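You operate a simulated robot arm through the tools that you are given. There is no shell and no other tool. Be economical: measure what you need, move in short steps, check, and stop when the job is done.

You run a simulated two-armed robot. Do the job below in one go: nothing can be reset, and whatever is moved stays where it is left.

Task
Pick up the sample bottle marked "RN-7" from the bench top beside the beige pump with one hand, pass it to the other hand and put it in the tray on the tall analyser. Set down upright: sample bottle.

Only the result counts: the job must be done as asked and must still hold three seconds after the hand-in. Knocking over, shifting, dropping, spilling or breaking anything else fails it.

Robot
Two 7-joint arms with two-finger parallel grippers on one trunk, on a base that drives. Base frame: it is fixed to the floor where the robot stands at the start and does not move with it; the origin is under the middle of the robot, x ahead of it, y to its left, z up; the surface under the hand at the start is at about z = 0.755. Readings come in m, rad, newtons and seconds.
The left shoulder is at the start at [0.08, 0.131, 0.947], the right one opposite. With the tool pointing down near the work surface each hand reaches from about 0.4 to 0.86 m from the robot's upright axis, wherever it stands, measured 20 degrees to its own side. Places, roughly: tray on the tall analyser [-0.1, -1.7, 1.4]. Payload 1.57 kg a hand.
Tool frame (each hand has its own): the origin (TCP) lies between the finger pads and is the grasp point; the fingertips stand 0.03 m ahead of it; z points along the fingers, y is the line along which they close. The gripper opens to 0.11 m. The fingers are 0.024 m wide and 0.012 m thick; the gripper's body (0.048 by 0.112 m) begins 0.078 m behind the TCP.
Orientation is that of the tool frame in the base frame, as [roll, pitch, yaw] about the fixed x, y, z axes, in that order (R = Rz(yaw) Ry(pitch) Rx(roll)). With the fingers straight down and closing along the base's y, the tool's x points along the base's -x, its y along +y and its z along -z.

Tools
- The arms move only by the tool nudge_tool. It takes "left_increments", "right_increments" or both (then of equal length, played together; a hand with none holds still); each is one flat list of numbers, 7 for each row, row after row: the shift along the tool's x, y, z in units of 30 mm (1.0 is 30 mm), then the turn, a rotation vector about the tool's x, y, z in units of 4 degrees (1.0 is 4 degrees), then the gripper command, from -1 (shut) to 1 (fully open), values between in proportion. In form: [dx, dy, dz, rx, ry, rz, claw, dx, dy, dz, rx, ry, rz, claw, ...]. A call has 1 to 20 rows; each row shifts and turns the commanded pose from where the row before left it, along the tool's axes as they then stand. A call with a number of a shift or a turn outside -1 to 1 is refused whole. Each row takes 0.2 s and may step no farther than 0.05 m and 0.15 rad from the row before; otherwise, or with a gripper value out of range, the whole call is refused. A pose out of reach is approached as far as the arm can. The call stops where the force on the tool passes 40 N (or 10 N more than at its start, if that is more) or the arm is blocked; 0.2 s more then pass. Each finger travels about 0.108 m/s and halts on what it meets, pressing with about 37 N; the grip force reading is that of the motor and also rises with nothing between the fingers. The clock runs only during rows and for 0.2 s after the last one: add rows that do not move to give the fingers time. The reply holds the time, the measured pose of the TCP, the force on the tool along the base axes, the opening and the grip force, in the units named above and with some noise, with the torque about the TCP (base axes, N m) and any sound that the robot's microphone picked up.
- Cameras (640 x 400 px; columns grow to the right, rows downward): "scene" is now at [-0.0561, -0.0313, 1.4214]; the picture's right is [-0.34, -0.94, 0.00], its down [-0.53, 0.19, -0.83] and it looks along [0.78, -0.28, -0.56] (base axes); focal length 281 px, centre (320, 200). "left" rides on the left gripper at [0.07, -0.016, -0.141] in its tool frame; the picture's right is [0.23, 0.97, 0.00], its down [-0.86, 0.20, -0.48] and it looks along [-0.47, 0.11, 0.88] (tool axes); focal length 222 px, centre (320, 200). "right" rides on the right gripper at [0.07, 0.016, -0.141] in its tool frame; the picture's right is [-0.23, 0.97, 0.00], its down [-0.86, -0.20, -0.48] and it looks along [-0.47, -0.11, 0.88] (tool axes); focal length 222 px, centre (320, 200). There is no depth. A picture from a camera that has moved, and an enlarged one, comes with that camera's place and axes in the base frame and with its lens.
- grab_frame(camera): a new picture of that camera. The clock stands still meanwhile.
- steer(legs): drives the robot by 1 to 6 legs, each [ahead, left, turn to the left] in m, m and rad, along the robot's own axes; the way and the turn of a leg run together, so that a leg with both is an arc; at most 1.5 m and 3.142 rad a leg. The arms and the cameras ride along, it lands a little off, and it stops where it bumps. It gives what a move gives.
- pan_tilt(pan, tilt): turns the head with the scene camera to pan (to the left, within 1.902 rad either way) and tilt (down, from -0.506 to 1.204), counted from straight ahead of the robot. It gives what a move gives.
- enlarge(camera, box): a new picture of the part [left, top, right, bottom] of that camera's present view, enlarged. The clock stands still meanwhile.
- hand_in(): hands the job in; it is judged then, once.

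Go step by step. Nothing tells you exact positions but the pictures and the camera data: compare them with the known pose of the tool, close in by small moves and look again before you grip or let go. The budget is 120 turns and 108 pictures, counting those below and the enlarged ones. Unless the task says otherwise, let go and move clear before handing in, and close with one line.

The tools are called after "Request:" by a JSON object that holds its "name" and its "arguments". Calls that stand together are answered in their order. nudge_tool: Moves the arms, as the interface text tells. Its arguments: {"type":"object","properties":{"left_increments":{"type":"array","items":{"type":"number"}},"right_increments":{"type":"array","items":{"type":"number"}}},"required":[]} The other tools are called the same way: steer (legs) drives the base; pan_tilt (pan, tilt) turns the head that bears the scene camera; grab_frame (camera) takes a picture; enlarge (camera, box) takes an enlarged picture of a part of a camera's view; hand_in () hands the job in.

At the start:

```text
clock: 0.0
left_eef_pos: [0.641, 0.0652, 1.0494]
left_ee_rot: [3.141, 0.001, -3.141]
left_wrist_force: [-0.1, 0.0, 0.0]
left_moment: [-0.01, -0.03, 0.01]
left_opening: 0.1097
left_finger_force: 0.0
right_eef_pos: [0.5163, -0.3466, 1.076]
right_ee_rot: [-3.141, 0.0, -3.141]
right_wrist_force: [0.5, -0.2, 0.5]
right_moment: [0.02, 0.0, 0.0]
right_opening: 0.1102
right_finger_force: 0.0
robot x, y, heading: [0.0008, 0.0026, -0.0]
head pan, tilt: [-0.349, 0.593]
```

scene: 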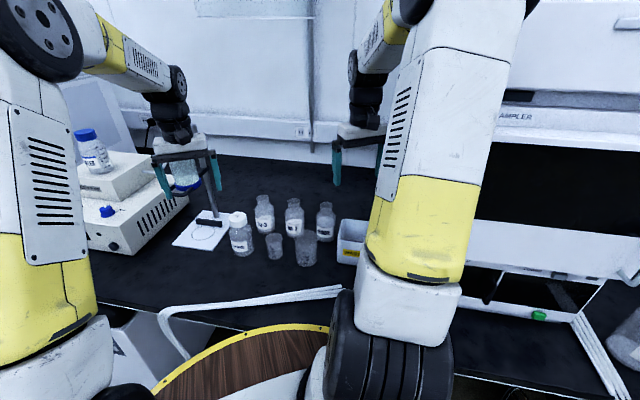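
right: 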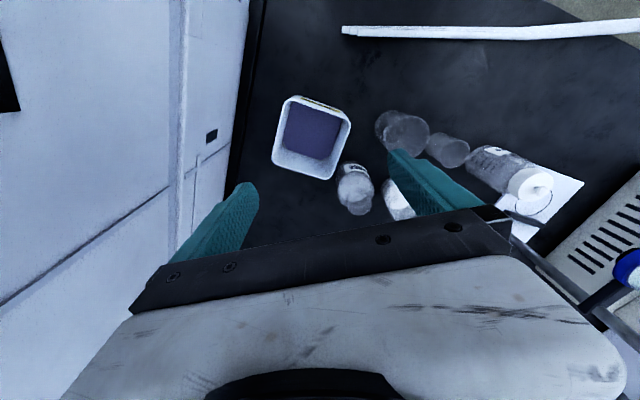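
left: 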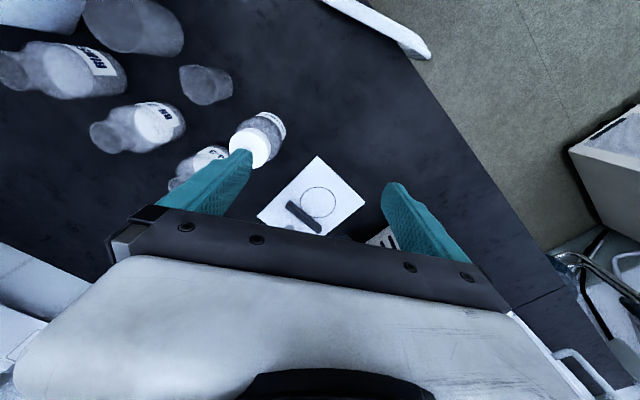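

I see several bottles beside the beige pump. I will enlarge the views to read the labels.

Request:
{"name": "enlarge", "arguments": {"camera": "scene", "box": [60, 110, 380, 310]}}

Request:
{"name": "enlarge", "arguments": {"camera": "left", "box": [0, 0, 320, 200]}}

```text
2.00 times, centred on (220, 210) of scene
camera zoom: at [-0.0561, -0.0313, 1.4214], right [-0.34, -0.94, 0.0], down [-0.53, 0.19, -0.83], along [0.78, -0.28, -0.56], focal length 562 px, centre (520, 180)
```

zoom: 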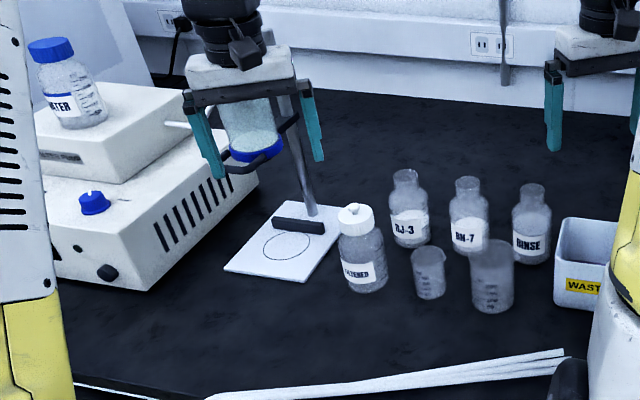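

```text
2.00 times, centred on (160, 100) of left
camera zoom: at [0.5703, 0.0481, 1.1913], right [-0.23, 0.97, 0.0], down [0.86, 0.2, 0.48], along [0.47, 0.11, -0.88], focal length 444 px, centre (640, 400)
```

zoom: 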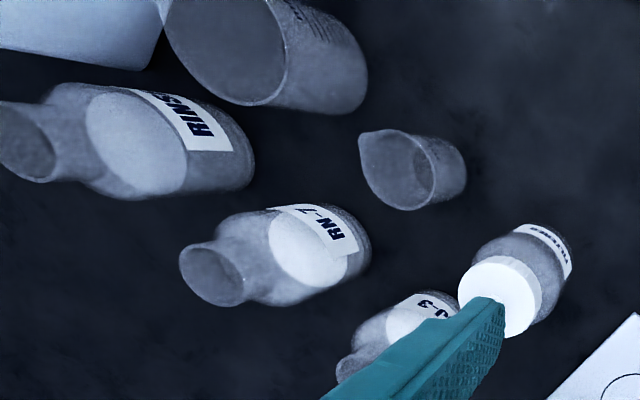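

RN-7 is the middle one of the back row, with its base around [0.70, -0.21]. Next I look at the tall analyser on my right.

Request:
{"name": "pan_tilt", "arguments": {"pan": -1.6, "tilt": 0.1}}

Request:
{"name": "grab_frame", "arguments": {"camera": "scene"}}

Request:
{"name": "pan_tilt", "arguments": {"pan": -1.6, "tilt": 0.8}}

Request:
{"name": "grab_frame", "arguments": {"camera": "scene"}}

Request:
{"name": "pan_tilt", "arguments": {"pan": -0.8, "tilt": 0.5}}

Request:
{"name": "grab_frame", "arguments": {"camera": "scene"}}

```text
clock: 1.4
left_eef_pos: [0.6404, 0.0637, 1.0499]
left_ee_rot: [-3.14, -0.001, -3.141]
left_wrist_force: [0.1, 0.6, -0.4]
left_moment: [-0.01, -0.03, -0.01]
left_opening: 0.11
left_finger_force: 0.1
right_eef_pos: [0.5171, -0.3463, 1.0746]
right_ee_rot: [-3.141, 0.001, 3.141]
right_wrist_force: [0.6, -0.1, 0.5]
right_moment: [0.02, 0.01, -0.01]
right_opening: 0.1099
right_finger_force: 0.0
robot x, y, heading: [-0.002, -0.0014, 0.001]
head pan, tilt: [-1.6, 0.099]
```

```text
102 pictures are left
camera scene: at [-0.142, -0.093, 1.4669], right [-1.0, 0.03, 0.0], down [0.0, 0.1, -0.99], along [-0.03, -0.99, -0.1], focal length 281 px, centre (320, 200)
```

scene: 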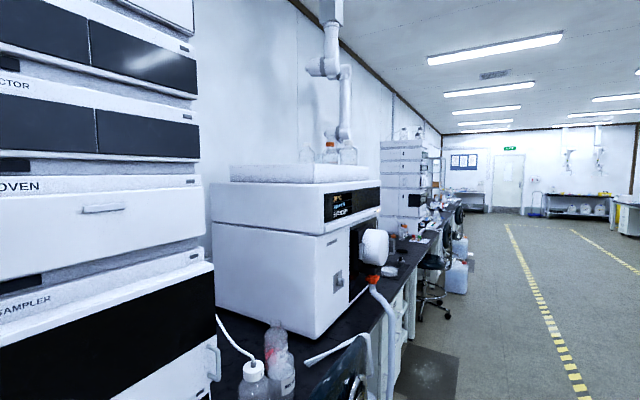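

```text
clock: 2.5
left_eef_pos: [0.6399, 0.0639, 1.05]
left_ee_rot: [3.141, 0.0, 3.14]
left_wrist_force: [0.2, 0.4, 0.0]
left_moment: [-0.02, -0.03, -0.03]
left_opening: 0.1099
left_finger_force: 0.0
right_eef_pos: [0.517, -0.3465, 1.075]
right_ee_rot: [3.141, 0.0, -3.141]
right_wrist_force: [-0.4, 0.4, -0.1]
right_moment: [0.0, -0.02, -0.01]
right_opening: 0.1101
right_finger_force: 0.0
robot x, y, heading: [0.0007, -0.0019, 0.005]
head pan, tilt: [-1.6, 0.799]
```

```text
101 pictures are left
camera scene: at [-0.1417, -0.0816, 1.4039], right [-1.0, 0.03, 0.0], down [0.02, 0.72, -0.7], along [-0.02, -0.7, -0.72], focal length 281 px, centre (320, 200)
```

scene: 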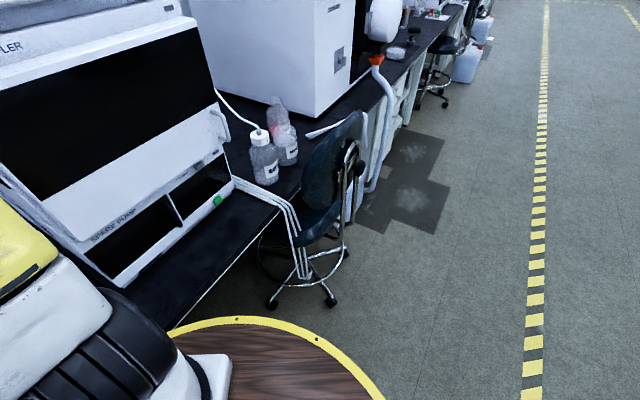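

```text
clock: 3.6
left_eef_pos: [0.6398, 0.064, 1.0491]
left_ee_rot: [3.141, -0.001, 3.141]
left_wrist_force: [0.1, -0.1, 0.0]
left_moment: [0.01, 0.02, -0.01]
left_opening: 0.1097
left_finger_force: 0.1
right_eef_pos: [0.5169, -0.3463, 1.0755]
right_ee_rot: [-3.14, -0.001, 3.141]
right_wrist_force: [0.3, -0.6, -0.5]
right_moment: [0.01, -0.04, -0.02]
right_opening: 0.1098
right_finger_force: 0.1
robot x, y, heading: [0.0002, 0.0041, 0.003]
head pan, tilt: [-0.799, 0.499]
```

```text
100 pictures are left
camera scene: at [-0.0759, -0.0662, 1.4298], right [-0.72, -0.7, 0.0], down [-0.33, 0.34, -0.88], along [0.61, -0.63, -0.48], focal length 281 px, centre (320, 200)
```

scene: 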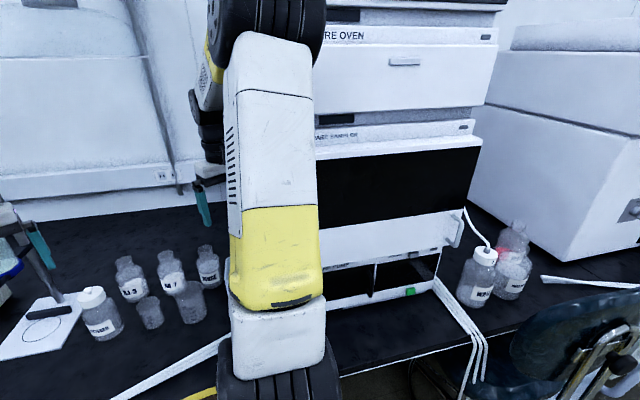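

The tray sits on top of the white analyser further along the bench, with its rim at about z 1.5. I check how the robot's own base sits against the bench.

Request:
{"name": "pan_tilt", "arguments": {"pan": -0.7, "tilt": 1.2}}

Request:
{"name": "grab_frame", "arguments": {"camera": "scene"}}

Request:
{"name": "pan_tilt", "arguments": {"pan": 0, "tilt": 0.7}}

Request:
{"name": "grab_frame", "arguments": {"camera": "scene"}}

Request:
{"name": "grab_frame", "arguments": {"camera": "left"}}

```text
clock: 4.7
left_eef_pos: [0.6402, 0.0646, 1.0496]
left_ee_rot: [-3.141, -0.001, 3.142]
left_wrist_force: [0.5, 0.1, -0.3]
left_moment: [-0.02, -0.03, 0.02]
left_opening: 0.1102
left_finger_force: 0.0
right_eef_pos: [0.5172, -0.3461, 1.0751]
right_ee_rot: [-3.14, 0.0, 3.14]
right_wrist_force: [0.6, 0.7, -0.8]
right_moment: [0.01, 0.0, 0.02]
right_opening: 0.1102
right_finger_force: 0.1
robot x, y, heading: [0.0014, -0.0028, -0.002]
head pan, tilt: [-0.7, 1.201]
```

```text
99 pictures are left
camera scene: at [-0.0965, -0.037, 1.3762], right [-0.64, -0.76, 0.0], down [-0.71, 0.6, -0.36], along [0.28, -0.23, -0.93], focal length 281 px, centre (320, 200)
```

scene: 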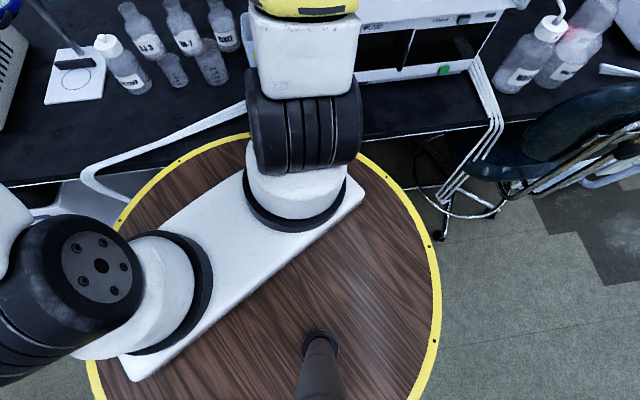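

```text
clock: 5.8
left_eef_pos: [0.6398, 0.0631, 1.0498]
left_ee_rot: [-3.141, -0.002, -3.142]
left_wrist_force: [0.9, -0.2, -0.3]
left_moment: [-0.02, -0.01, 0.01]
left_opening: 0.1099
left_finger_force: 0.1
right_eef_pos: [0.5173, -0.3473, 1.0756]
right_ee_rot: [3.14, -0.001, 3.141]
right_wrist_force: [0.5, 0.0, 0.4]
right_moment: [0.01, 0.02, -0.03]
right_opening: 0.1101
right_finger_force: 0.1
robot x, y, heading: [0.0039, -0.0014, -0.002]
head pan, tilt: [0.0, 0.7]
```

```text
98 pictures are left
camera scene: at [-0.0544, -0.001, 1.4121], right [0.0, -1.0, 0.0], down [-0.64, 0.0, -0.76], along [0.76, 0.0, -0.64], focal length 281 px, centre (320, 200)
```

scene: 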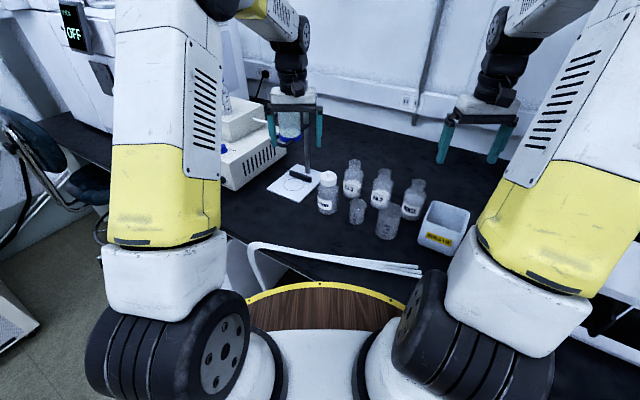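

```text
97 pictures are left
camera left: at [0.5703, 0.0481, 1.1913], right [-0.23, 0.97, 0.0], down [0.86, 0.2, 0.48], along [0.47, 0.11, -0.88], focal length 222 px, centre (320, 200)
```

left: 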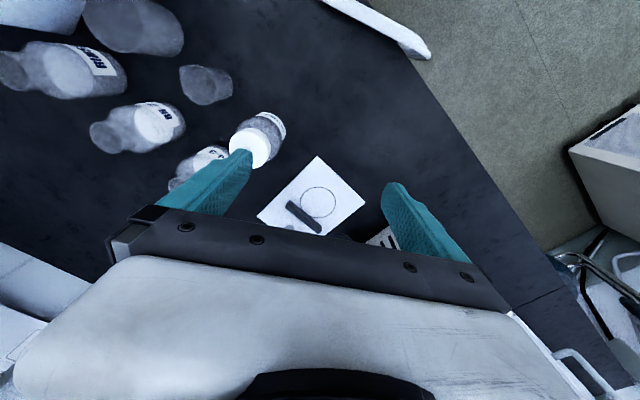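

RN-7 stands at about [0.705, -0.213], in a row with roughly 0.11 m spacing. The right hand will pick it by the neck from above, and the left will place it later. First I lift the left hand clear and bring the right above the bottle.

Request:
{"name": "nudge_tool", "arguments": {"left_increments": [0.3, 0, -0.5, 0, 0, 0, 1, 0.5, 0, -0.5, 0, 0, 0, 1, 0.5, 0, -0.5, 0, 0, 0, 1, 0.5, 0, -0.5, 0, 0, 0, 1, 0.5, 0, -0.5, 0, 0, 0, 1, 0.5, 0, -0.5, 0, 0, 0, 1, 0.5, 0, -0.5, 0, 0, 0, 1, 0, 0, 0, 0, 0, 0, 1], "right_increments": [-0.9, 0.64, 0.1, 0, 0, 0, 0.45, -0.9, 0.64, 0.1, 0, 0, 0, 0.45, -0.9, 0.64, 0.1, 0, 0, 0, 0.45, -0.9, 0.64, 0.1, 0, 0, 0, 0.45, -0.9, 0.64, 0.1, 0, 0, 0, 0.45, -0.9, 0.64, 0.1, 0, 0, 0, 0.45, -0.9, 0.64, 0.1, 0, 0, 0, 0.45, 0, 0, 0, 0, 0, 0, 0.45]}}

Request:
{"name": "grab_frame", "arguments": {"camera": "right"}}

Request:
{"name": "grab_frame", "arguments": {"camera": "scene"}}

```text
clock: 7.6
left_eef_pos: [0.5419, 0.0656, 1.1553]
left_ee_rot: [3.141, -0.001, -3.141]
left_wrist_force: [-0.7, -0.1, 0.6]
left_moment: [0.03, 0.02, -0.06]
left_opening: 0.1102
left_finger_force: 0.2
right_eef_pos: [0.7077, -0.2135, 1.0566]
right_ee_rot: [-3.141, 0.0, -3.141]
right_wrist_force: [0.2, 1.1, -0.8]
right_moment: [0.02, 0.0, 0.0]
right_opening: 0.0799
right_finger_force: 0.0
robot x, y, heading: [0.0024, 0.0028, 0.003]
head pan, tilt: [0.0, 0.7]
```

```text
96 pictures are left
camera right: at [0.6363, -0.1964, 1.1977], right [0.23, 0.97, 0.0], down [0.86, -0.2, 0.48], along [0.47, -0.11, -0.88], focal length 222 px, centre (320, 200)
```

right: 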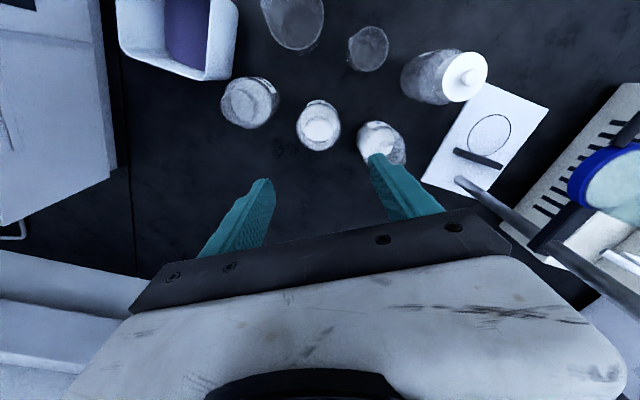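

```text
95 pictures are left
camera scene: at [-0.0544, -0.0009, 1.4121], right [0.0, -1.0, 0.0], down [-0.64, 0.0, -0.76], along [0.76, 0.0, -0.64], focal length 281 px, centre (320, 200)
```

scene: 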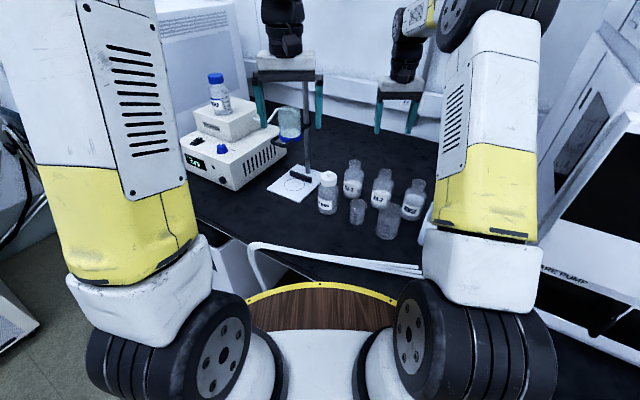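

The right hand is close to above RN-7. I zoom in to refine the position.

Request:
{"name": "enlarge", "arguments": {"camera": "right", "box": [200, 50, 440, 200]}}

Request:
{"name": "enlarge", "arguments": {"camera": "scene", "box": [310, 140, 438, 220]}}

```text
2.67 times, centred on (320, 125) of right
camera zoom: at [0.6363, -0.1964, 1.1977], right [0.23, 0.97, 0.0], down [0.86, -0.2, 0.48], along [0.47, -0.11, -0.88], focal length 592 px, centre (320, 400)
```

zoom: 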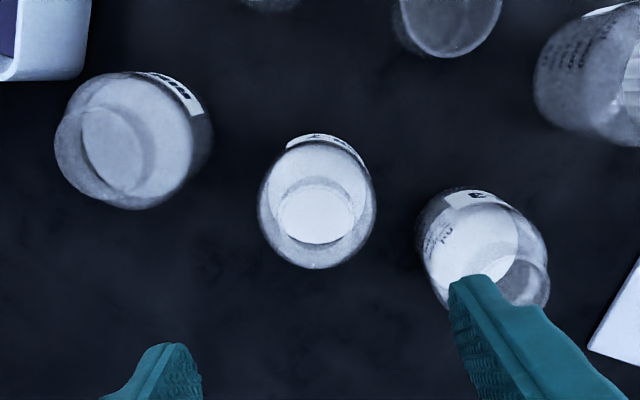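

```text
5.00 times, centred on (374, 180) of scene
camera zoom: at [-0.0544, -0.0009, 1.4121], right [0.0, -1.0, 0.0], down [-0.64, 0.0, -0.76], along [0.76, 0.0, -0.64], focal length 1405 px, centre (50, 300)
```

zoom: 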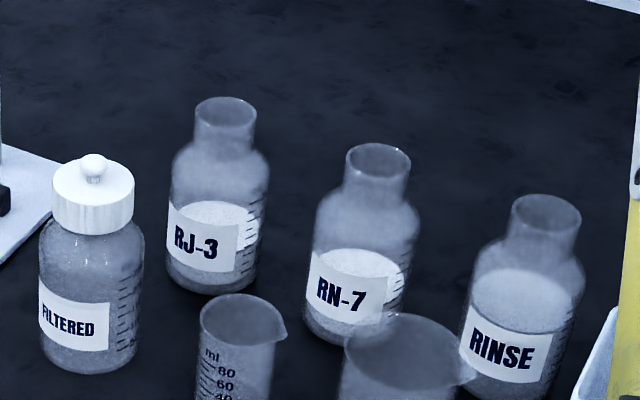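

The neck top is at about [0.694, -0.212, 0.90] with a diameter of about 42 mm. I descend around the neck and check before closing.

Request:
{"name": "nudge_tool", "arguments": {"right_increments": [0.43, 0.03, 0, 0, 0, 0, 0.45, 0, 0, 0.9, 0, 0, 0, 0.45, 0, 0, 0.9, 0, 0, 0, 0.45, 0, 0, 0.9, 0, 0, 0, 0.45, 0, 0, 0.9, 0, 0, 0, 0.45, 0, 0, 0.9, 0, 0, 0, 0.45, 0, 0, 0.9, 0, 0, 0, 0.45, 0, 0, 0, 0, 0, 0, 0.45]}}

Request:
{"name": "grab_frame", "arguments": {"camera": "right"}}

Request:
{"name": "enlarge", "arguments": {"camera": "scene", "box": [310, 120, 438, 200]}}

```text
clock: 9.4
left_eef_pos: [0.5416, 0.0652, 1.1542]
left_ee_rot: [3.142, 0.0, 3.142]
left_wrist_force: [-0.4, -0.1, -0.1]
left_moment: [-0.02, -0.01, -0.03]
left_opening: 0.11
left_finger_force: 0.1
right_eef_pos: [0.6931, -0.2124, 0.8922]
right_ee_rot: [3.141, 0.0, -3.14]
right_wrist_force: [-0.2, 0.5, -0.8]
right_moment: [0.0, 0.0, 0.03]
right_opening: 0.08
right_finger_force: 0.0
robot x, y, heading: [-0.0005, 0.0001, 0.001]
head pan, tilt: [0.0, 0.7]
```

```text
92 pictures are left
camera right: at [0.6218, -0.1958, 1.0331], right [0.23, 0.97, 0.0], down [0.86, -0.2, 0.48], along [0.47, -0.11, -0.88], focal length 222 px, centre (320, 200)
```

right: 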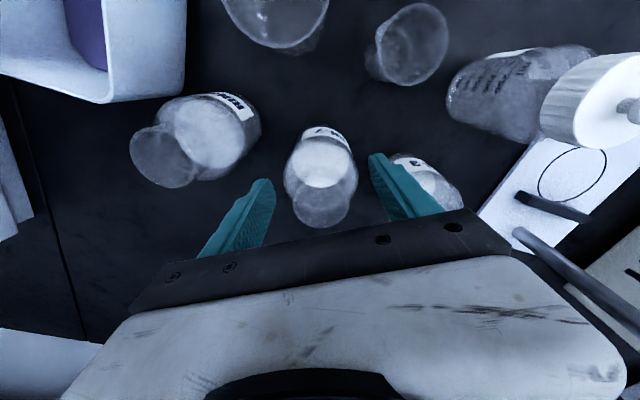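

```text
5.00 times, centred on (374, 160) of scene
camera zoom: at [-0.0544, -0.0009, 1.4121], right [0.0, -1.0, 0.0], down [-0.64, 0.0, -0.76], along [0.76, 0.0, -0.64], focal length 1405 px, centre (50, 400)
```

zoom: 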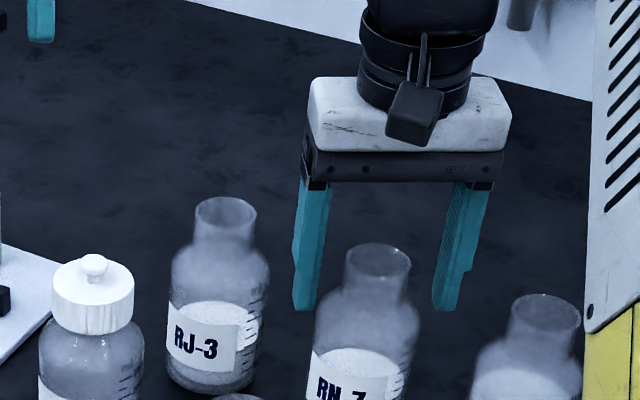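

The bottle neck lies centred between the fingers. I close and watch the grip.

Request:
{"name": "nudge_tool", "arguments": {"right_increments": [0.1, 0, 0, 0, 0, 0, -0.2, -0.2, 0, 0, 0, 0, 0, -1, 0, 0, 0, 0, 0, 0, -1, 0, 0, 0, 0, 0, 0, -1, 0, 0, 0, 0, 0, 0, -1]}}

Request:
{"name": "grab_frame", "arguments": {"camera": "right"}}

```text
clock: 10.6
left_eef_pos: [0.5424, 0.066, 1.1549]
left_ee_rot: [3.141, 0.001, 3.14]
left_wrist_force: [-0.1, 0.1, 0.5]
left_moment: [0.02, 0.0, -0.02]
left_opening: 0.1098
left_finger_force: 0.1
right_eef_pos: [0.6955, -0.2124, 0.8928]
right_ee_rot: [3.141, 0.001, 3.141]
right_wrist_force: [-4.2, -0.7, 24.1]
right_moment: [0.05, 0.15, 0.0]
right_opening: 0.0407
right_finger_force: 36.8
robot x, y, heading: [-0.0025, -0.0012, -0.002]
head pan, tilt: [0.0, 0.7]
```

```text
90 pictures are left
camera right: at [0.6243, -0.1951, 1.035], right [0.23, 0.97, 0.0], down [0.85, -0.2, 0.48], along [0.47, -0.11, -0.88], focal length 222 px, centre (320, 200)
```

right: 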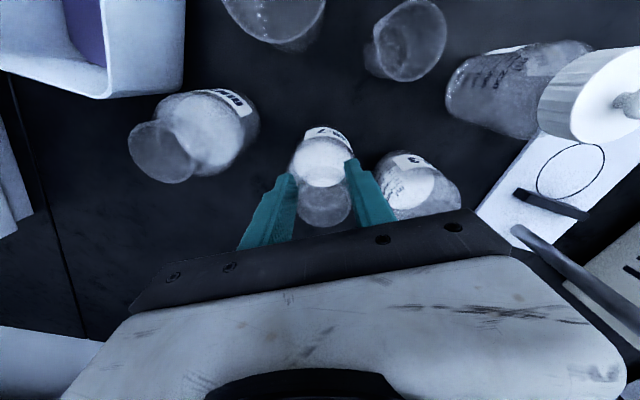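

Gripped at 41 mm. I lift slowly straight up, then check.

Request:
{"name": "nudge_tool", "arguments": {"right_increments": [0, 0, -0.3, 0, 0, 0, -1, 0, 0, -0.4, 0, 0, 0, -1, 0, 0, -0.6, 0, 0, 0, -1, 0, 0, -0.7, 0, 0, 0, -1, 0, 0, -0.7, 0, 0, 0, -1, 0, 0, -0.7, 0, 0, 0, -1, 0, 0, -0.7, 0, 0, 0, -1, 0, 0, -0.7, 0, 0, 0, -1, 0, 0, -0.7, 0, 0, 0, -1, 0, 0, -0.5, 0, 0, 0, -1, 0, 0, 0, 0, 0, 0, -1]}}

Request:
{"name": "grab_frame", "arguments": {"camera": "right"}}

Request:
{"name": "grab_frame", "arguments": {"camera": "scene"}}

```text
clock: 13.0
left_eef_pos: [0.5415, 0.0651, 1.1555]
left_ee_rot: [-3.14, 0.0, 3.142]
left_wrist_force: [0.4, 0.3, 0.1]
left_moment: [-0.02, 0.02, 0.0]
left_opening: 0.1104
left_finger_force: 0.0
right_eef_pos: [0.6981, -0.2118, 1.0726]
right_ee_rot: [3.14, 0.0, 3.14]
right_wrist_force: [0.5, -0.5, -2.9]
right_moment: [-0.02, 0.02, -0.01]
right_opening: 0.0406
right_finger_force: 37.5
robot x, y, heading: [-0.0, 0.0007, 0.004]
head pan, tilt: [0.0, 0.7]
```

```text
89 pictures are left
camera right: at [0.6261, -0.1957, 1.2133], right [0.23, 0.97, 0.0], down [0.86, -0.2, 0.48], along [0.47, -0.11, -0.88], focal length 222 px, centre (320, 200)
```

right: 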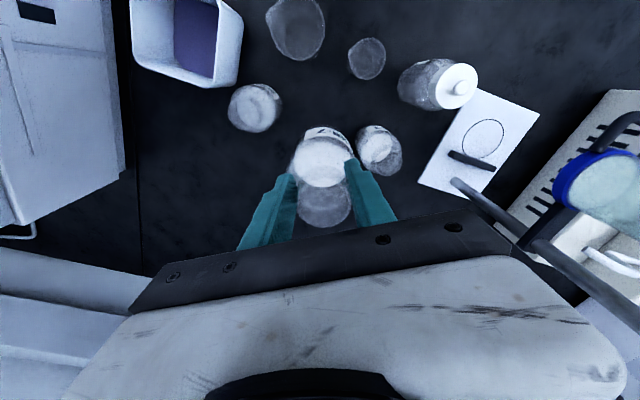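

```text
88 pictures are left
camera scene: at [-0.0543, -0.001, 1.4121], right [0.0, -1.0, 0.0], down [-0.64, 0.0, -0.76], along [0.76, 0.0, -0.64], focal length 281 px, centre (320, 200)
```

scene: 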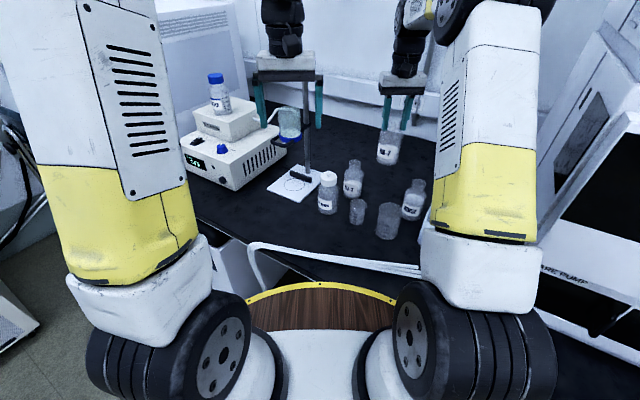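

RN-7 is lifted cleanly at about 0.3 kg, with its base about 0.137 m below the TCP. Now I orient the left hand for the hand-over: yaw 45° to the right, then tilt so the fingers point forward and 40° down.

Request:
{"name": "nudge_tool", "arguments": {"left_increments": [0.9, 0, -0.2, 0, 0, 0, 1, 0.9, 0, -0.2, 0, 0, 0, 1, 0.9, 0, 0, 0, 0, 1, 1, 0, 0, 0, 0, 0, 1, 1, 0, 0, 0, 0, 0, 1, 1, 0, 0, 0, 0, 0, 1, 1, 0, 0, 0, 0, 0, 1, 1, 0, 0, 0, 0, 0, 1, 1, 0, 0, 0, 0, 0, 1, 1, 0, 0, 0, 0, 0, 1, 1, 0, 0, 0, 0, 0, 1, 1, 0, 0, 0, 0, 0, 1, 1, 0, 0, 0, 0, 0, 1, 1]}}

Request:
{"name": "nudge_tool", "arguments": {"left_increments": [0, 0, 0, 0, -1, 0, 1, 0, 0, 0, 0, -1, 0, 1, 0, 0, 0, 0, -1, 0, 1, 0, 0, 0, 0, -1, 0, 1, 0, 0, 0, 0, -1, 0, 1, 0, 0, 0, 0, -1, 0, 1, 0, 0, 0, 0, -1, 0, 1, 0, 0, 0, 0, -1, 0, 1, 0, 0, 0, 0, -1, 0, 1, 0, 0, 0, 0, -1, 0, 1, 0, 0, 0, 0, -1, 0, 1, 0, 0, 0, 0, -1, 0, 1, 0, 0, 0, 0, -0.5, 0, 1]}}

Request:
{"name": "grab_frame", "arguments": {"camera": "scene"}}

Request:
{"name": "grab_frame", "arguments": {"camera": "left"}}

```text
clock: 15.8
left_eef_pos: [0.4601, 0.064, 1.1668]
left_ee_rot: [3.141, -0.001, 2.371]
left_wrist_force: [0.1, 0.0, 0.2]
left_moment: [0.01, -0.01, 0.01]
left_opening: 0.11
left_finger_force: 0.0
right_eef_pos: [0.6967, -0.2115, 1.0716]
right_ee_rot: [-3.141, 0.0, -3.141]
right_wrist_force: [-0.3, 0.5, -2.9]
right_moment: [0.0, 0.04, 0.02]
right_opening: 0.0409
right_finger_force: 36.9
robot x, y, heading: [0.0016, -0.0001, 0.001]
head pan, tilt: [0.0, 0.7]
```

```text
clock: 18.6
left_eef_pos: [0.4604, 0.0645, 1.1678]
left_ee_rot: [3.14, 0.873, 2.372]
left_wrist_force: [0.4, -0.5, 0.1]
left_moment: [0.0, -0.01, 0.02]
left_opening: 0.1098
left_finger_force: 0.1
right_eef_pos: [0.6977, -0.2126, 1.0721]
right_ee_rot: [-3.141, 0.001, 3.141]
right_wrist_force: [-0.3, 0.2, -3.9]
right_moment: [-0.01, 0.05, -0.01]
right_opening: 0.0406
right_finger_force: 37.5
robot x, y, heading: [0.0007, -0.0008, -0.004]
head pan, tilt: [0.0, 0.7]
```

```text
87 pictures are left
camera scene: at [-0.0543, -0.001, 1.4121], right [0.0, -1.0, 0.0], down [-0.64, 0.0, -0.76], along [0.76, 0.0, -0.64], focal length 281 px, centre (320, 200)
```

scene: 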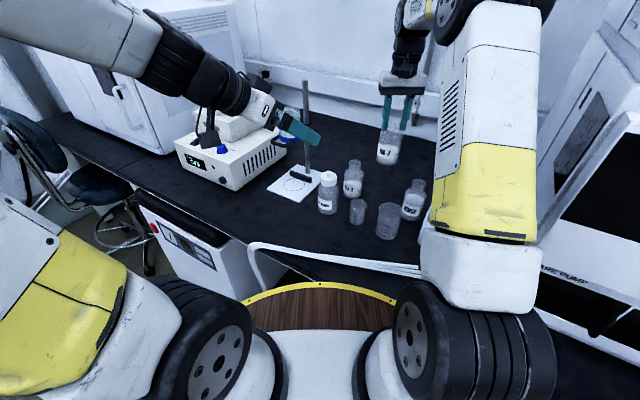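

```text
86 pictures are left
camera left: at [0.3385, 0.1591, 1.2047], right [0.57, 0.8, -0.17], down [0.27, 0.02, 0.96], along [0.78, -0.6, -0.21], focal length 222 px, centre (320, 200)
```

left: 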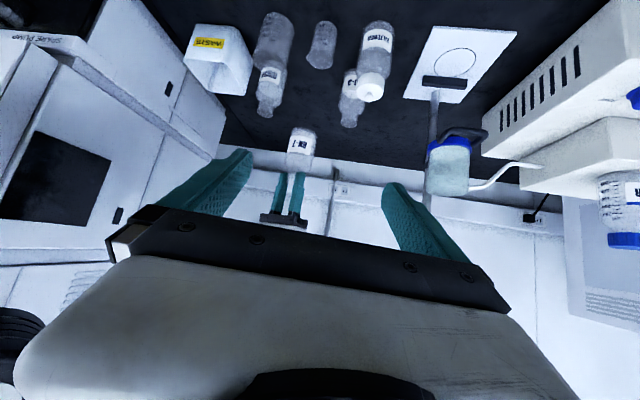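

Both hands are well placed. I bring the bottle to the meeting point at about [0.61, -0.10], then the left hand to a pre-grasp 0.1 m short of it.

Request:
{"name": "nudge_tool", "arguments": {"right_increments": [0.414, 0.524, -0.657, 0, 0, 0, -1, 0.414, 0.524, -0.657, 0, 0, 0, -1, 0.414, 0.524, -0.657, 0, 0, 0, -1, 0.414, 0.524, -0.657, 0, 0, 0, -1, 0.414, 0.524, -0.657, 0, 0, 0, -1, 0.414, 0.524, -0.657, 0, 0, 0, -1, 0.414, 0.524, -0.657, 0, 0, 0, -1, 0, 0, 0, 0, 0, 0, -1]}}

Request:
{"name": "nudge_tool", "arguments": {"left_increments": [-0.592, -0.047, 0.41, 0, 0, 0, 1, -0.592, -0.047, 0.41, 0, 0, 0, 1, -0.592, -0.047, 0.41, 0, 0, 0, 1, -0.592, -0.047, 0.41, 0, 0, 0, 1, -0.592, -0.047, 0.41, 0, 0, 0, 1, -0.592, -0.047, 0.41, 0, 0, 0, 1, -0.592, -0.047, 0.41, 0, 0, 0, 1, 0, 0, 0, 0, 0, 0, 1]}}

Request:
{"name": "grab_frame", "arguments": {"camera": "scene"}}

Request:
{"name": "grab_frame", "arguments": {"camera": "left"}}

Request:
{"name": "grab_frame", "arguments": {"camera": "right"}}

```text
clock: 20.4
left_eef_pos: [0.4607, 0.0645, 1.1674]
left_ee_rot: [-3.141, 0.874, 2.373]
left_wrist_force: [0.7, 0.1, 0.2]
left_moment: [0.02, -0.01, -0.01]
left_opening: 0.11
left_finger_force: 0.0
right_eef_pos: [0.608, -0.1031, 1.2098]
right_ee_rot: [-3.141, -0.002, -3.141]
right_wrist_force: [-0.4, 0.7, -2.6]
right_moment: [-0.05, 0.06, 0.01]
right_opening: 0.0407
right_finger_force: 37.3
robot x, y, heading: [-0.0009, 0.0018, 0.002]
head pan, tilt: [0.0, 0.7]
```

```text
clock: 22.2
left_eef_pos: [0.5572, -0.0444, 1.2056]
left_ee_rot: [3.14, 0.872, 2.375]
left_wrist_force: [-0.5, -0.5, 0.0]
left_moment: [0.01, -0.01, 0.0]
left_opening: 0.11
left_finger_force: 0.0
right_eef_pos: [0.6079, -0.1016, 1.21]
right_ee_rot: [-3.142, 0.0, -3.141]
right_wrist_force: [-0.2, -0.6, -2.4]
right_moment: [0.03, 0.01, 0.03]
right_opening: 0.0409
right_finger_force: 36.6
robot x, y, heading: [0.0073, 0.0009, -0.001]
head pan, tilt: [0.0, 0.7]
```

```text
85 pictures are left
camera scene: at [-0.0543, -0.0009, 1.4121], right [0.0, -1.0, 0.0], down [-0.64, 0.0, -0.76], along [0.76, 0.0, -0.64], focal length 281 px, centre (320, 200)
```

scene: 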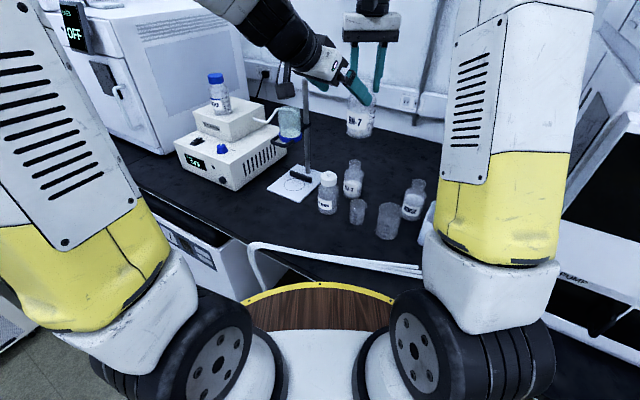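

```text
84 pictures are left
camera left: at [0.4371, 0.051, 1.2434], right [0.57, 0.8, -0.17], down [0.27, 0.02, 0.96], along [0.77, -0.6, -0.21], focal length 222 px, centre (320, 200)
```

left: 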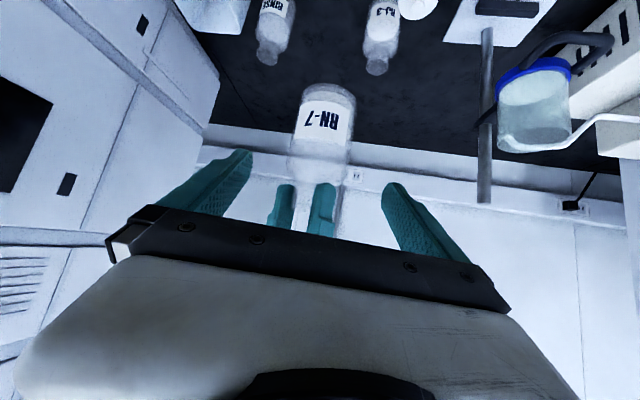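

```text
83 pictures are left
camera right: at [0.5376, -0.0863, 1.3516], right [0.23, 0.97, 0.0], down [0.86, -0.2, 0.48], along [0.47, -0.11, -0.88], focal length 222 px, centre (320, 200)
```

right: 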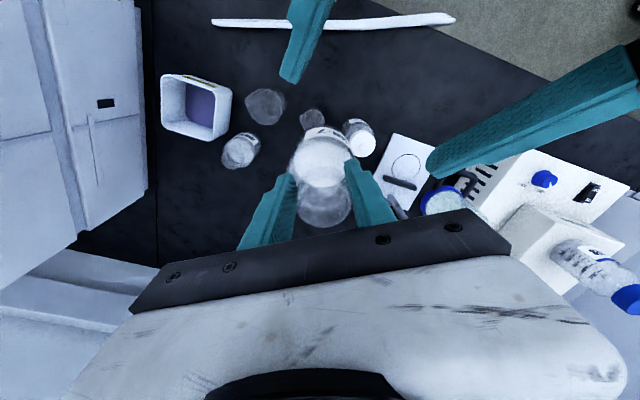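

The alignment agrees with the computation. I advance 99 mm along the left tool axis with the fingers open, then check.

Request:
{"name": "nudge_tool", "arguments": {"left_increments": [0, -0.16, 0.5, 0, 0, 0, 1, 0, 0, 0.5, 0, 0, 0, 1, 0, 0, 0.5, 0, 0, 0, 1, 0, 0, 0.5, 0, 0, 0, 1, 0, 0, 0.5, 0, 0, 0, 1, 0, 0, 0.5, 0, 0, 0, 1, 0, 0, 0.3, 0, 0, 0, 1, 0, 0, 0, 0, 0, 0, 1]}}

Request:
{"name": "grab_frame", "arguments": {"camera": "left"}}

Request:
{"name": "grab_frame", "arguments": {"camera": "right"}}

Request:
{"name": "enlarge", "arguments": {"camera": "scene", "box": [296, 0, 456, 150]}}

```text
clock: 24.0
left_eef_pos: [0.6099, -0.1006, 1.1431]
left_ee_rot: [-3.142, 0.873, 2.372]
left_wrist_force: [-0.3, -0.3, 0.5]
left_moment: [-0.03, 0.0, 0.02]
left_opening: 0.11
left_finger_force: 0.1
right_eef_pos: [0.6095, -0.1026, 1.2104]
right_ee_rot: [3.141, 0.001, -3.142]
right_wrist_force: [0.6, -0.8, -3.7]
right_moment: [0.01, 0.03, 0.01]
right_opening: 0.0408
right_finger_force: 36.6
robot x, y, heading: [-0.0001, 0.0008, 0.002]
head pan, tilt: [0.0, 0.7]
```

```text
82 pictures are left
camera left: at [0.488, -0.0053, 1.1809], right [0.57, 0.8, -0.17], down [0.27, 0.02, 0.96], along [0.77, -0.6, -0.21], focal length 222 px, centre (320, 200)
```

left: 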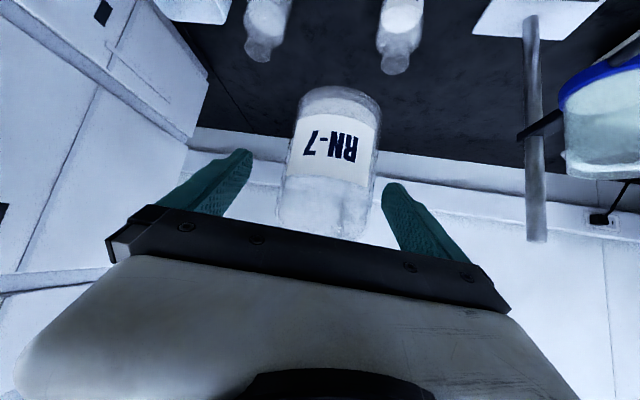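

```text
81 pictures are left
camera right: at [0.5377, -0.0864, 1.3516], right [0.23, 0.97, 0.0], down [0.86, -0.2, 0.48], along [0.47, -0.11, -0.88], focal length 222 px, centre (320, 200)
```

right: 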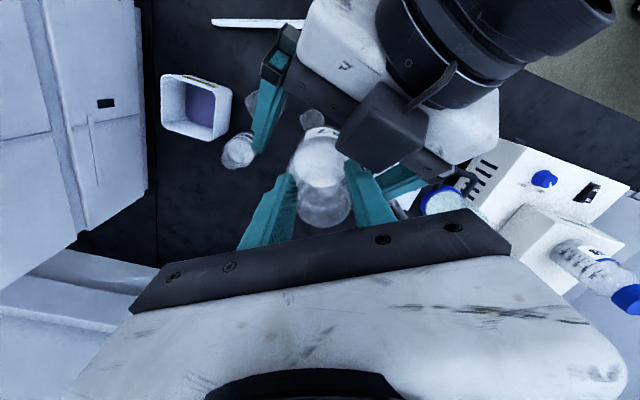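

```text
2.67 times, centred on (376, 75) of scene
camera zoom: at [-0.0543, -0.0009, 1.4121], right [0.0, -1.0, 0.0], down [-0.64, 0.0, -0.76], along [0.76, 0.0, -0.64], focal length 749 px, centre (171, 533)
```

zoom: 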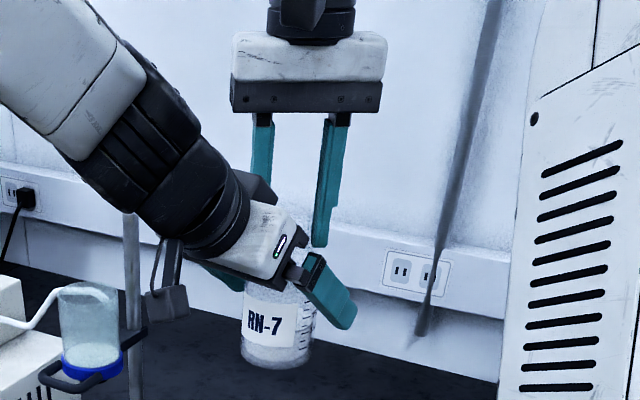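

The bottle is between the left fingers, offset a few mm. I correct slightly and close the left hand.

Request:
{"name": "nudge_tool", "arguments": {"left_increments": [0, 0.12, 0, 0, 0, 0, 0.6, 0, 0, 0, 0, 0, 0, 0.42, 0, 0, 0, 0, 0, 0, -1, 0, 0, 0, 0, 0, 0, -1, 0, 0, 0, 0, 0, 0, -1, 0, 0, 0, 0, 0, 0, -1]}}

Request:
{"name": "grab_frame", "arguments": {"camera": "left"}}

```text
clock: 25.4
left_eef_pos: [0.6124, -0.0959, 1.1434]
left_ee_rot: [-3.141, 0.873, 2.378]
left_wrist_force: [10.7, 6.0, -0.5]
left_moment: [-0.18, 0.38, -0.02]
left_opening: 0.0683
left_finger_force: 36.9
right_eef_pos: [0.6079, -0.1023, 1.211]
right_ee_rot: [-3.141, -0.003, 3.141]
right_wrist_force: [-11.0, -5.3, 1.2]
right_moment: [-0.22, 0.37, 0.08]
right_opening: 0.0412
right_finger_force: 36.9
robot x, y, heading: [-0.0001, 0.0017, -0.005]
head pan, tilt: [0.0, 0.7]
```

```text
79 pictures are left
camera left: at [0.4913, -0.0024, 1.1806], right [0.57, 0.8, -0.17], down [0.27, 0.02, 0.96], along [0.78, -0.6, -0.21], focal length 222 px, centre (320, 200)
```

left: 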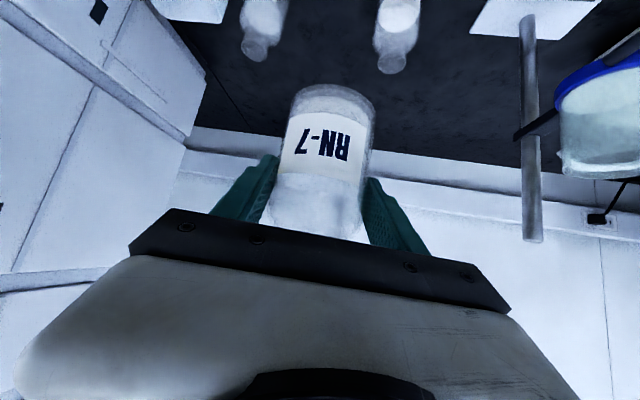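

Both hands hold it. A sideways load of about 12 N remains, so I relax the left along +y before releasing the right.

Request:
{"name": "nudge_tool", "arguments": {"left_increments": [0, 0.1, 0, 0, 0, 0, -1, 0, 0, 0, 0, 0, 0, -1]}}

```text
clock: 26.0
left_eef_pos: [0.613, -0.0968, 1.1425]
left_ee_rot: [-3.141, 0.872, 2.373]
left_wrist_force: [-0.8, 4.6, -1.4]
left_moment: [-0.2, -0.64, 0.15]
left_opening: 0.0682
left_finger_force: 36.9
right_eef_pos: [0.6098, -0.1037, 1.2096]
right_ee_rot: [3.141, 0.001, 3.139]
right_wrist_force: [0.2, -4.6, 1.6]
right_moment: [-0.1, 0.65, -0.22]
right_opening: 0.0408
right_finger_force: 36.8
robot x, y, heading: [-0.0003, -0.0046, 0.002]
head pan, tilt: [0.0, 0.7]
```

The load is small now. I open the right hand and draw it straight up.

Request:
{"name": "nudge_tool", "arguments": {"right_increments": [0, 0, 0, 0, 0, 0, 0, 0, 0, 0, 0, 0, 0, 0.6, 0, 0, 0, 0, 0, 0, 0.6, 0, 0, -0.5, 0, 0, 0, 0.6, 0, 0, -1, 0, 0, 0, 0.6, 0, 0, -1, 0, 0, 0, 0.6, 0, 0, -1, 0, 0, 0, 0.6, 0, 0, 0, 0, 0, 0, 0.6]}}

Request:
{"name": "enlarge", "arguments": {"camera": "scene", "box": [296, 0, 456, 150]}}

Request:
{"name": "grab_frame", "arguments": {"camera": "left"}}

```text
clock: 26.9
left_eef_pos: [0.6166, -0.0912, 1.1446]
left_ee_rot: [3.141, 0.873, 2.383]
left_wrist_force: [-9.6, 20.1, -0.8]
left_moment: [-1.65, -0.73, -0.06]
left_opening: 0.0687
left_finger_force: 36.8
right_eef_pos: [0.6108, -0.1109, 1.2114]
right_ee_rot: [-3.129, 0.002, 3.129]
right_wrist_force: [8.3, -19.5, -2.3]
right_moment: [0.24, 0.15, -0.18]
right_opening: 0.0711
right_finger_force: 0.1
robot x, y, heading: [0.0017, 0.0024, -0.002]
head pan, tilt: [0.0, 0.7]
stopped in row 4 (right hand): the force on the tool passed its limit at 42 N (the readings are from after the stop); the commanded pose is now the measured one
```

```text
2.67 times, centred on (376, 75) of scene
camera zoom: at [-0.0542, -0.0009, 1.4121], right [0.0, -1.0, 0.0], down [-0.64, 0.0, -0.76], along [0.76, 0.0, -0.64], focal length 749 px, centre (171, 533)
```

zoom: 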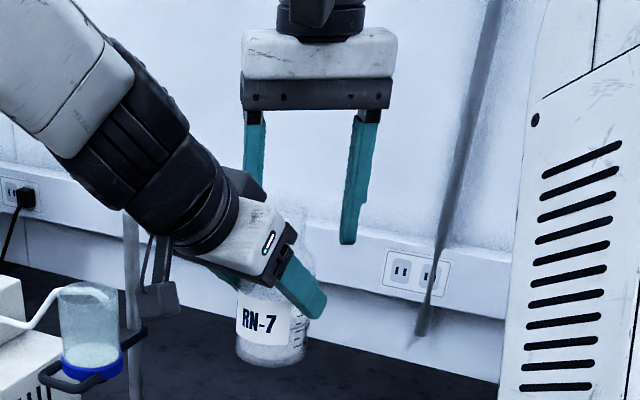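

```text
77 pictures are left
camera left: at [0.494, 0.0021, 1.1812], right [0.56, 0.81, -0.17], down [0.27, 0.02, 0.96], along [0.78, -0.59, -0.21], focal length 222 px, centre (320, 200)
```

left: 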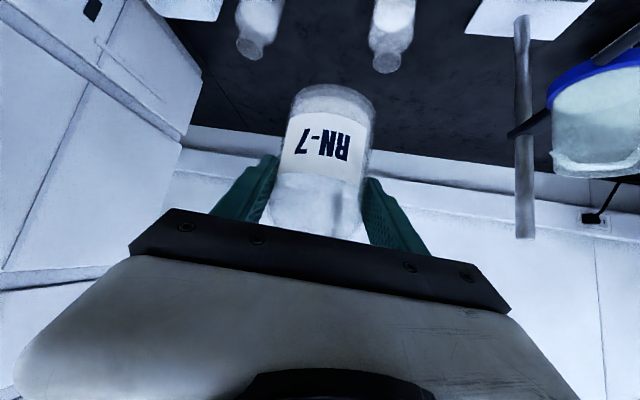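

The opening right finger met the left palm. I narrow the right hand a little and recentre it on the neck before drawing up.

Request:
{"name": "nudge_tool", "arguments": {"right_increments": [0, 0.05, 0, 0, 0, 0, 0.05, 0, 0.12, 0, 0, 0, 0, 0.05, 0, 0, 0, 0, 0, 0, 0.05]}}

Request:
{"name": "enlarge", "arguments": {"camera": "right", "box": [200, 80, 440, 230]}}

```text
clock: 27.7
left_eef_pos: [0.6153, -0.0942, 1.1441]
left_ee_rot: [3.14, 0.876, 2.377]
left_wrist_force: [-12.4, 10.9, 0.4]
left_moment: [-0.89, -1.02, 0.21]
left_opening: 0.0683
left_finger_force: 36.8
right_eef_pos: [0.6112, -0.1036, 1.2132]
right_ee_rot: [-3.133, 0.003, 3.135]
right_wrist_force: [12.8, -11.6, -2.1]
right_moment: [0.12, 0.19, -0.38]
right_opening: 0.0479
right_finger_force: 0.0
robot x, y, heading: [0.0007, 0.0005, -0.002]
head pan, tilt: [0.0, 0.7]
```

```text
2.67 times, centred on (320, 155) of right
camera zoom: at [0.5395, -0.0845, 1.3531], right [0.24, 0.97, -0.01], down [0.85, -0.2, 0.48], along [0.47, -0.12, -0.88], focal length 592 px, centre (320, 320)
```

zoom: 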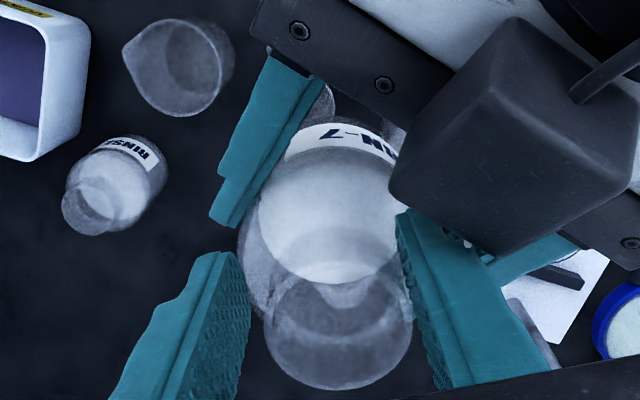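

The left hand's black housing presses on the right finger. I slide the right hand +x, away from it and free along the neck, then lift.

Request:
{"name": "nudge_tool", "arguments": {"right_increments": [-0.35, -0.03, 0, 0, 0, 0, 0.1, -0.35, 0, 0, 0, 0, 0, 0.1, 0, 0, 0, 0, 0, 0, 0.1]}}

Request:
{"name": "enlarge", "arguments": {"camera": "right", "box": [200, 80, 440, 230]}}

```text
clock: 28.5
left_eef_pos: [0.6151, -0.0933, 1.1443]
left_ee_rot: [3.141, 0.873, 2.378]
left_wrist_force: [-0.3, 0.4, 0.0]
left_moment: [0.03, 0.04, -0.03]
left_opening: 0.0683
left_finger_force: 36.8
right_eef_pos: [0.6308, -0.1033, 1.2129]
right_ee_rot: [-3.134, 0.0, 3.135]
right_wrist_force: [0.1, 0.1, 0.6]
right_moment: [0.02, -0.03, -0.01]
right_opening: 0.0602
right_finger_force: 0.0
robot x, y, heading: [-0.0058, 0.0029, 0.004]
head pan, tilt: [0.0, 0.7]
```

```text
2.67 times, centred on (320, 155) of right
camera zoom: at [0.5596, -0.0855, 1.3538], right [0.23, 0.97, -0.01], down [0.85, -0.2, 0.48], along [0.47, -0.12, -0.88], focal length 592 px, centre (320, 320)
```

zoom: 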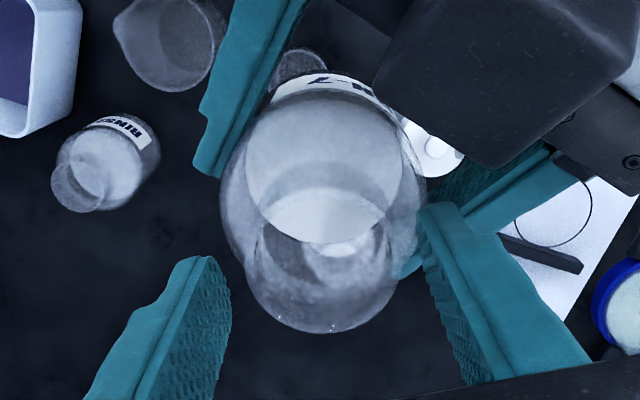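

Both hands are now free of contact loads and the left alone holds the bottle. I raise the right hand straight up.

Request:
{"name": "nudge_tool", "arguments": {"right_increments": [0, 0, -0.4, 0, 0, 0, 0.1, 0, 0, -0.8, 0, 0, 0, 0.1, 0, 0, -1, 0, 0, 0, 0.1, 0, 0, -1, 0, 0, 0, 0.1, 0, 0, -1, 0, 0, 0, 0.1, 0, 0, 0, 0, 0, 0, 0.1]}}

Request:
{"name": "enlarge", "arguments": {"camera": "scene", "box": [296, 0, 456, 150]}}

Request:
{"name": "grab_frame", "arguments": {"camera": "right"}}

```text
clock: 29.9
left_eef_pos: [0.6158, -0.0936, 1.1454]
left_ee_rot: [3.139, 0.875, 2.377]
left_wrist_force: [0.3, 0.4, 0.0]
left_moment: [0.02, 0.01, -0.01]
left_opening: 0.0683
left_finger_force: 37.1
right_eef_pos: [0.6298, -0.104, 1.3373]
right_ee_rot: [-3.134, 0.005, 3.138]
right_wrist_force: [0.3, 0.4, 0.6]
right_moment: [-0.03, 0.0, -0.02]
right_opening: 0.0606
right_finger_force: 0.0
robot x, y, heading: [0.0033, 0.0021, -0.002]
head pan, tilt: [0.0, 0.7]
```

```text
2.67 times, centred on (376, 75) of scene
camera zoom: at [-0.0543, -0.0008, 1.4121], right [0.0, -1.0, 0.0], down [-0.64, 0.0, -0.76], along [0.76, 0.0, -0.64], focal length 749 px, centre (171, 533)
```

zoom: 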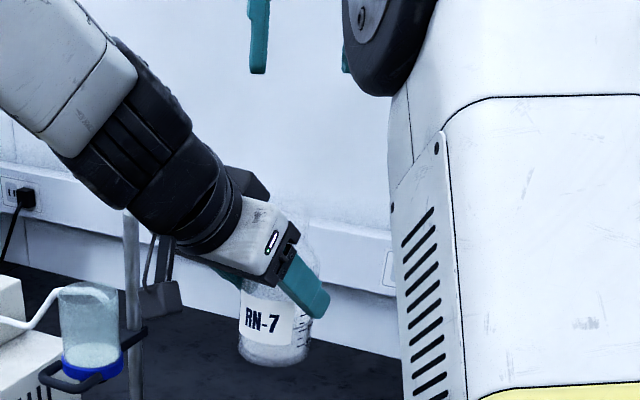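

```text
73 pictures are left
camera right: at [0.5582, -0.0863, 1.4787], right [0.23, 0.97, -0.01], down [0.85, -0.2, 0.48], along [0.47, -0.12, -0.88], focal length 222 px, centre (320, 200)
```

right: 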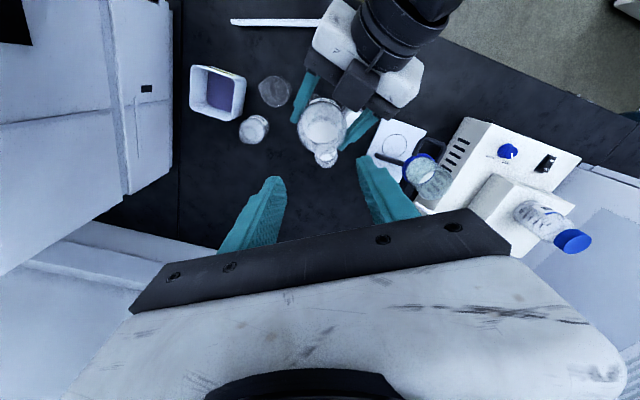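

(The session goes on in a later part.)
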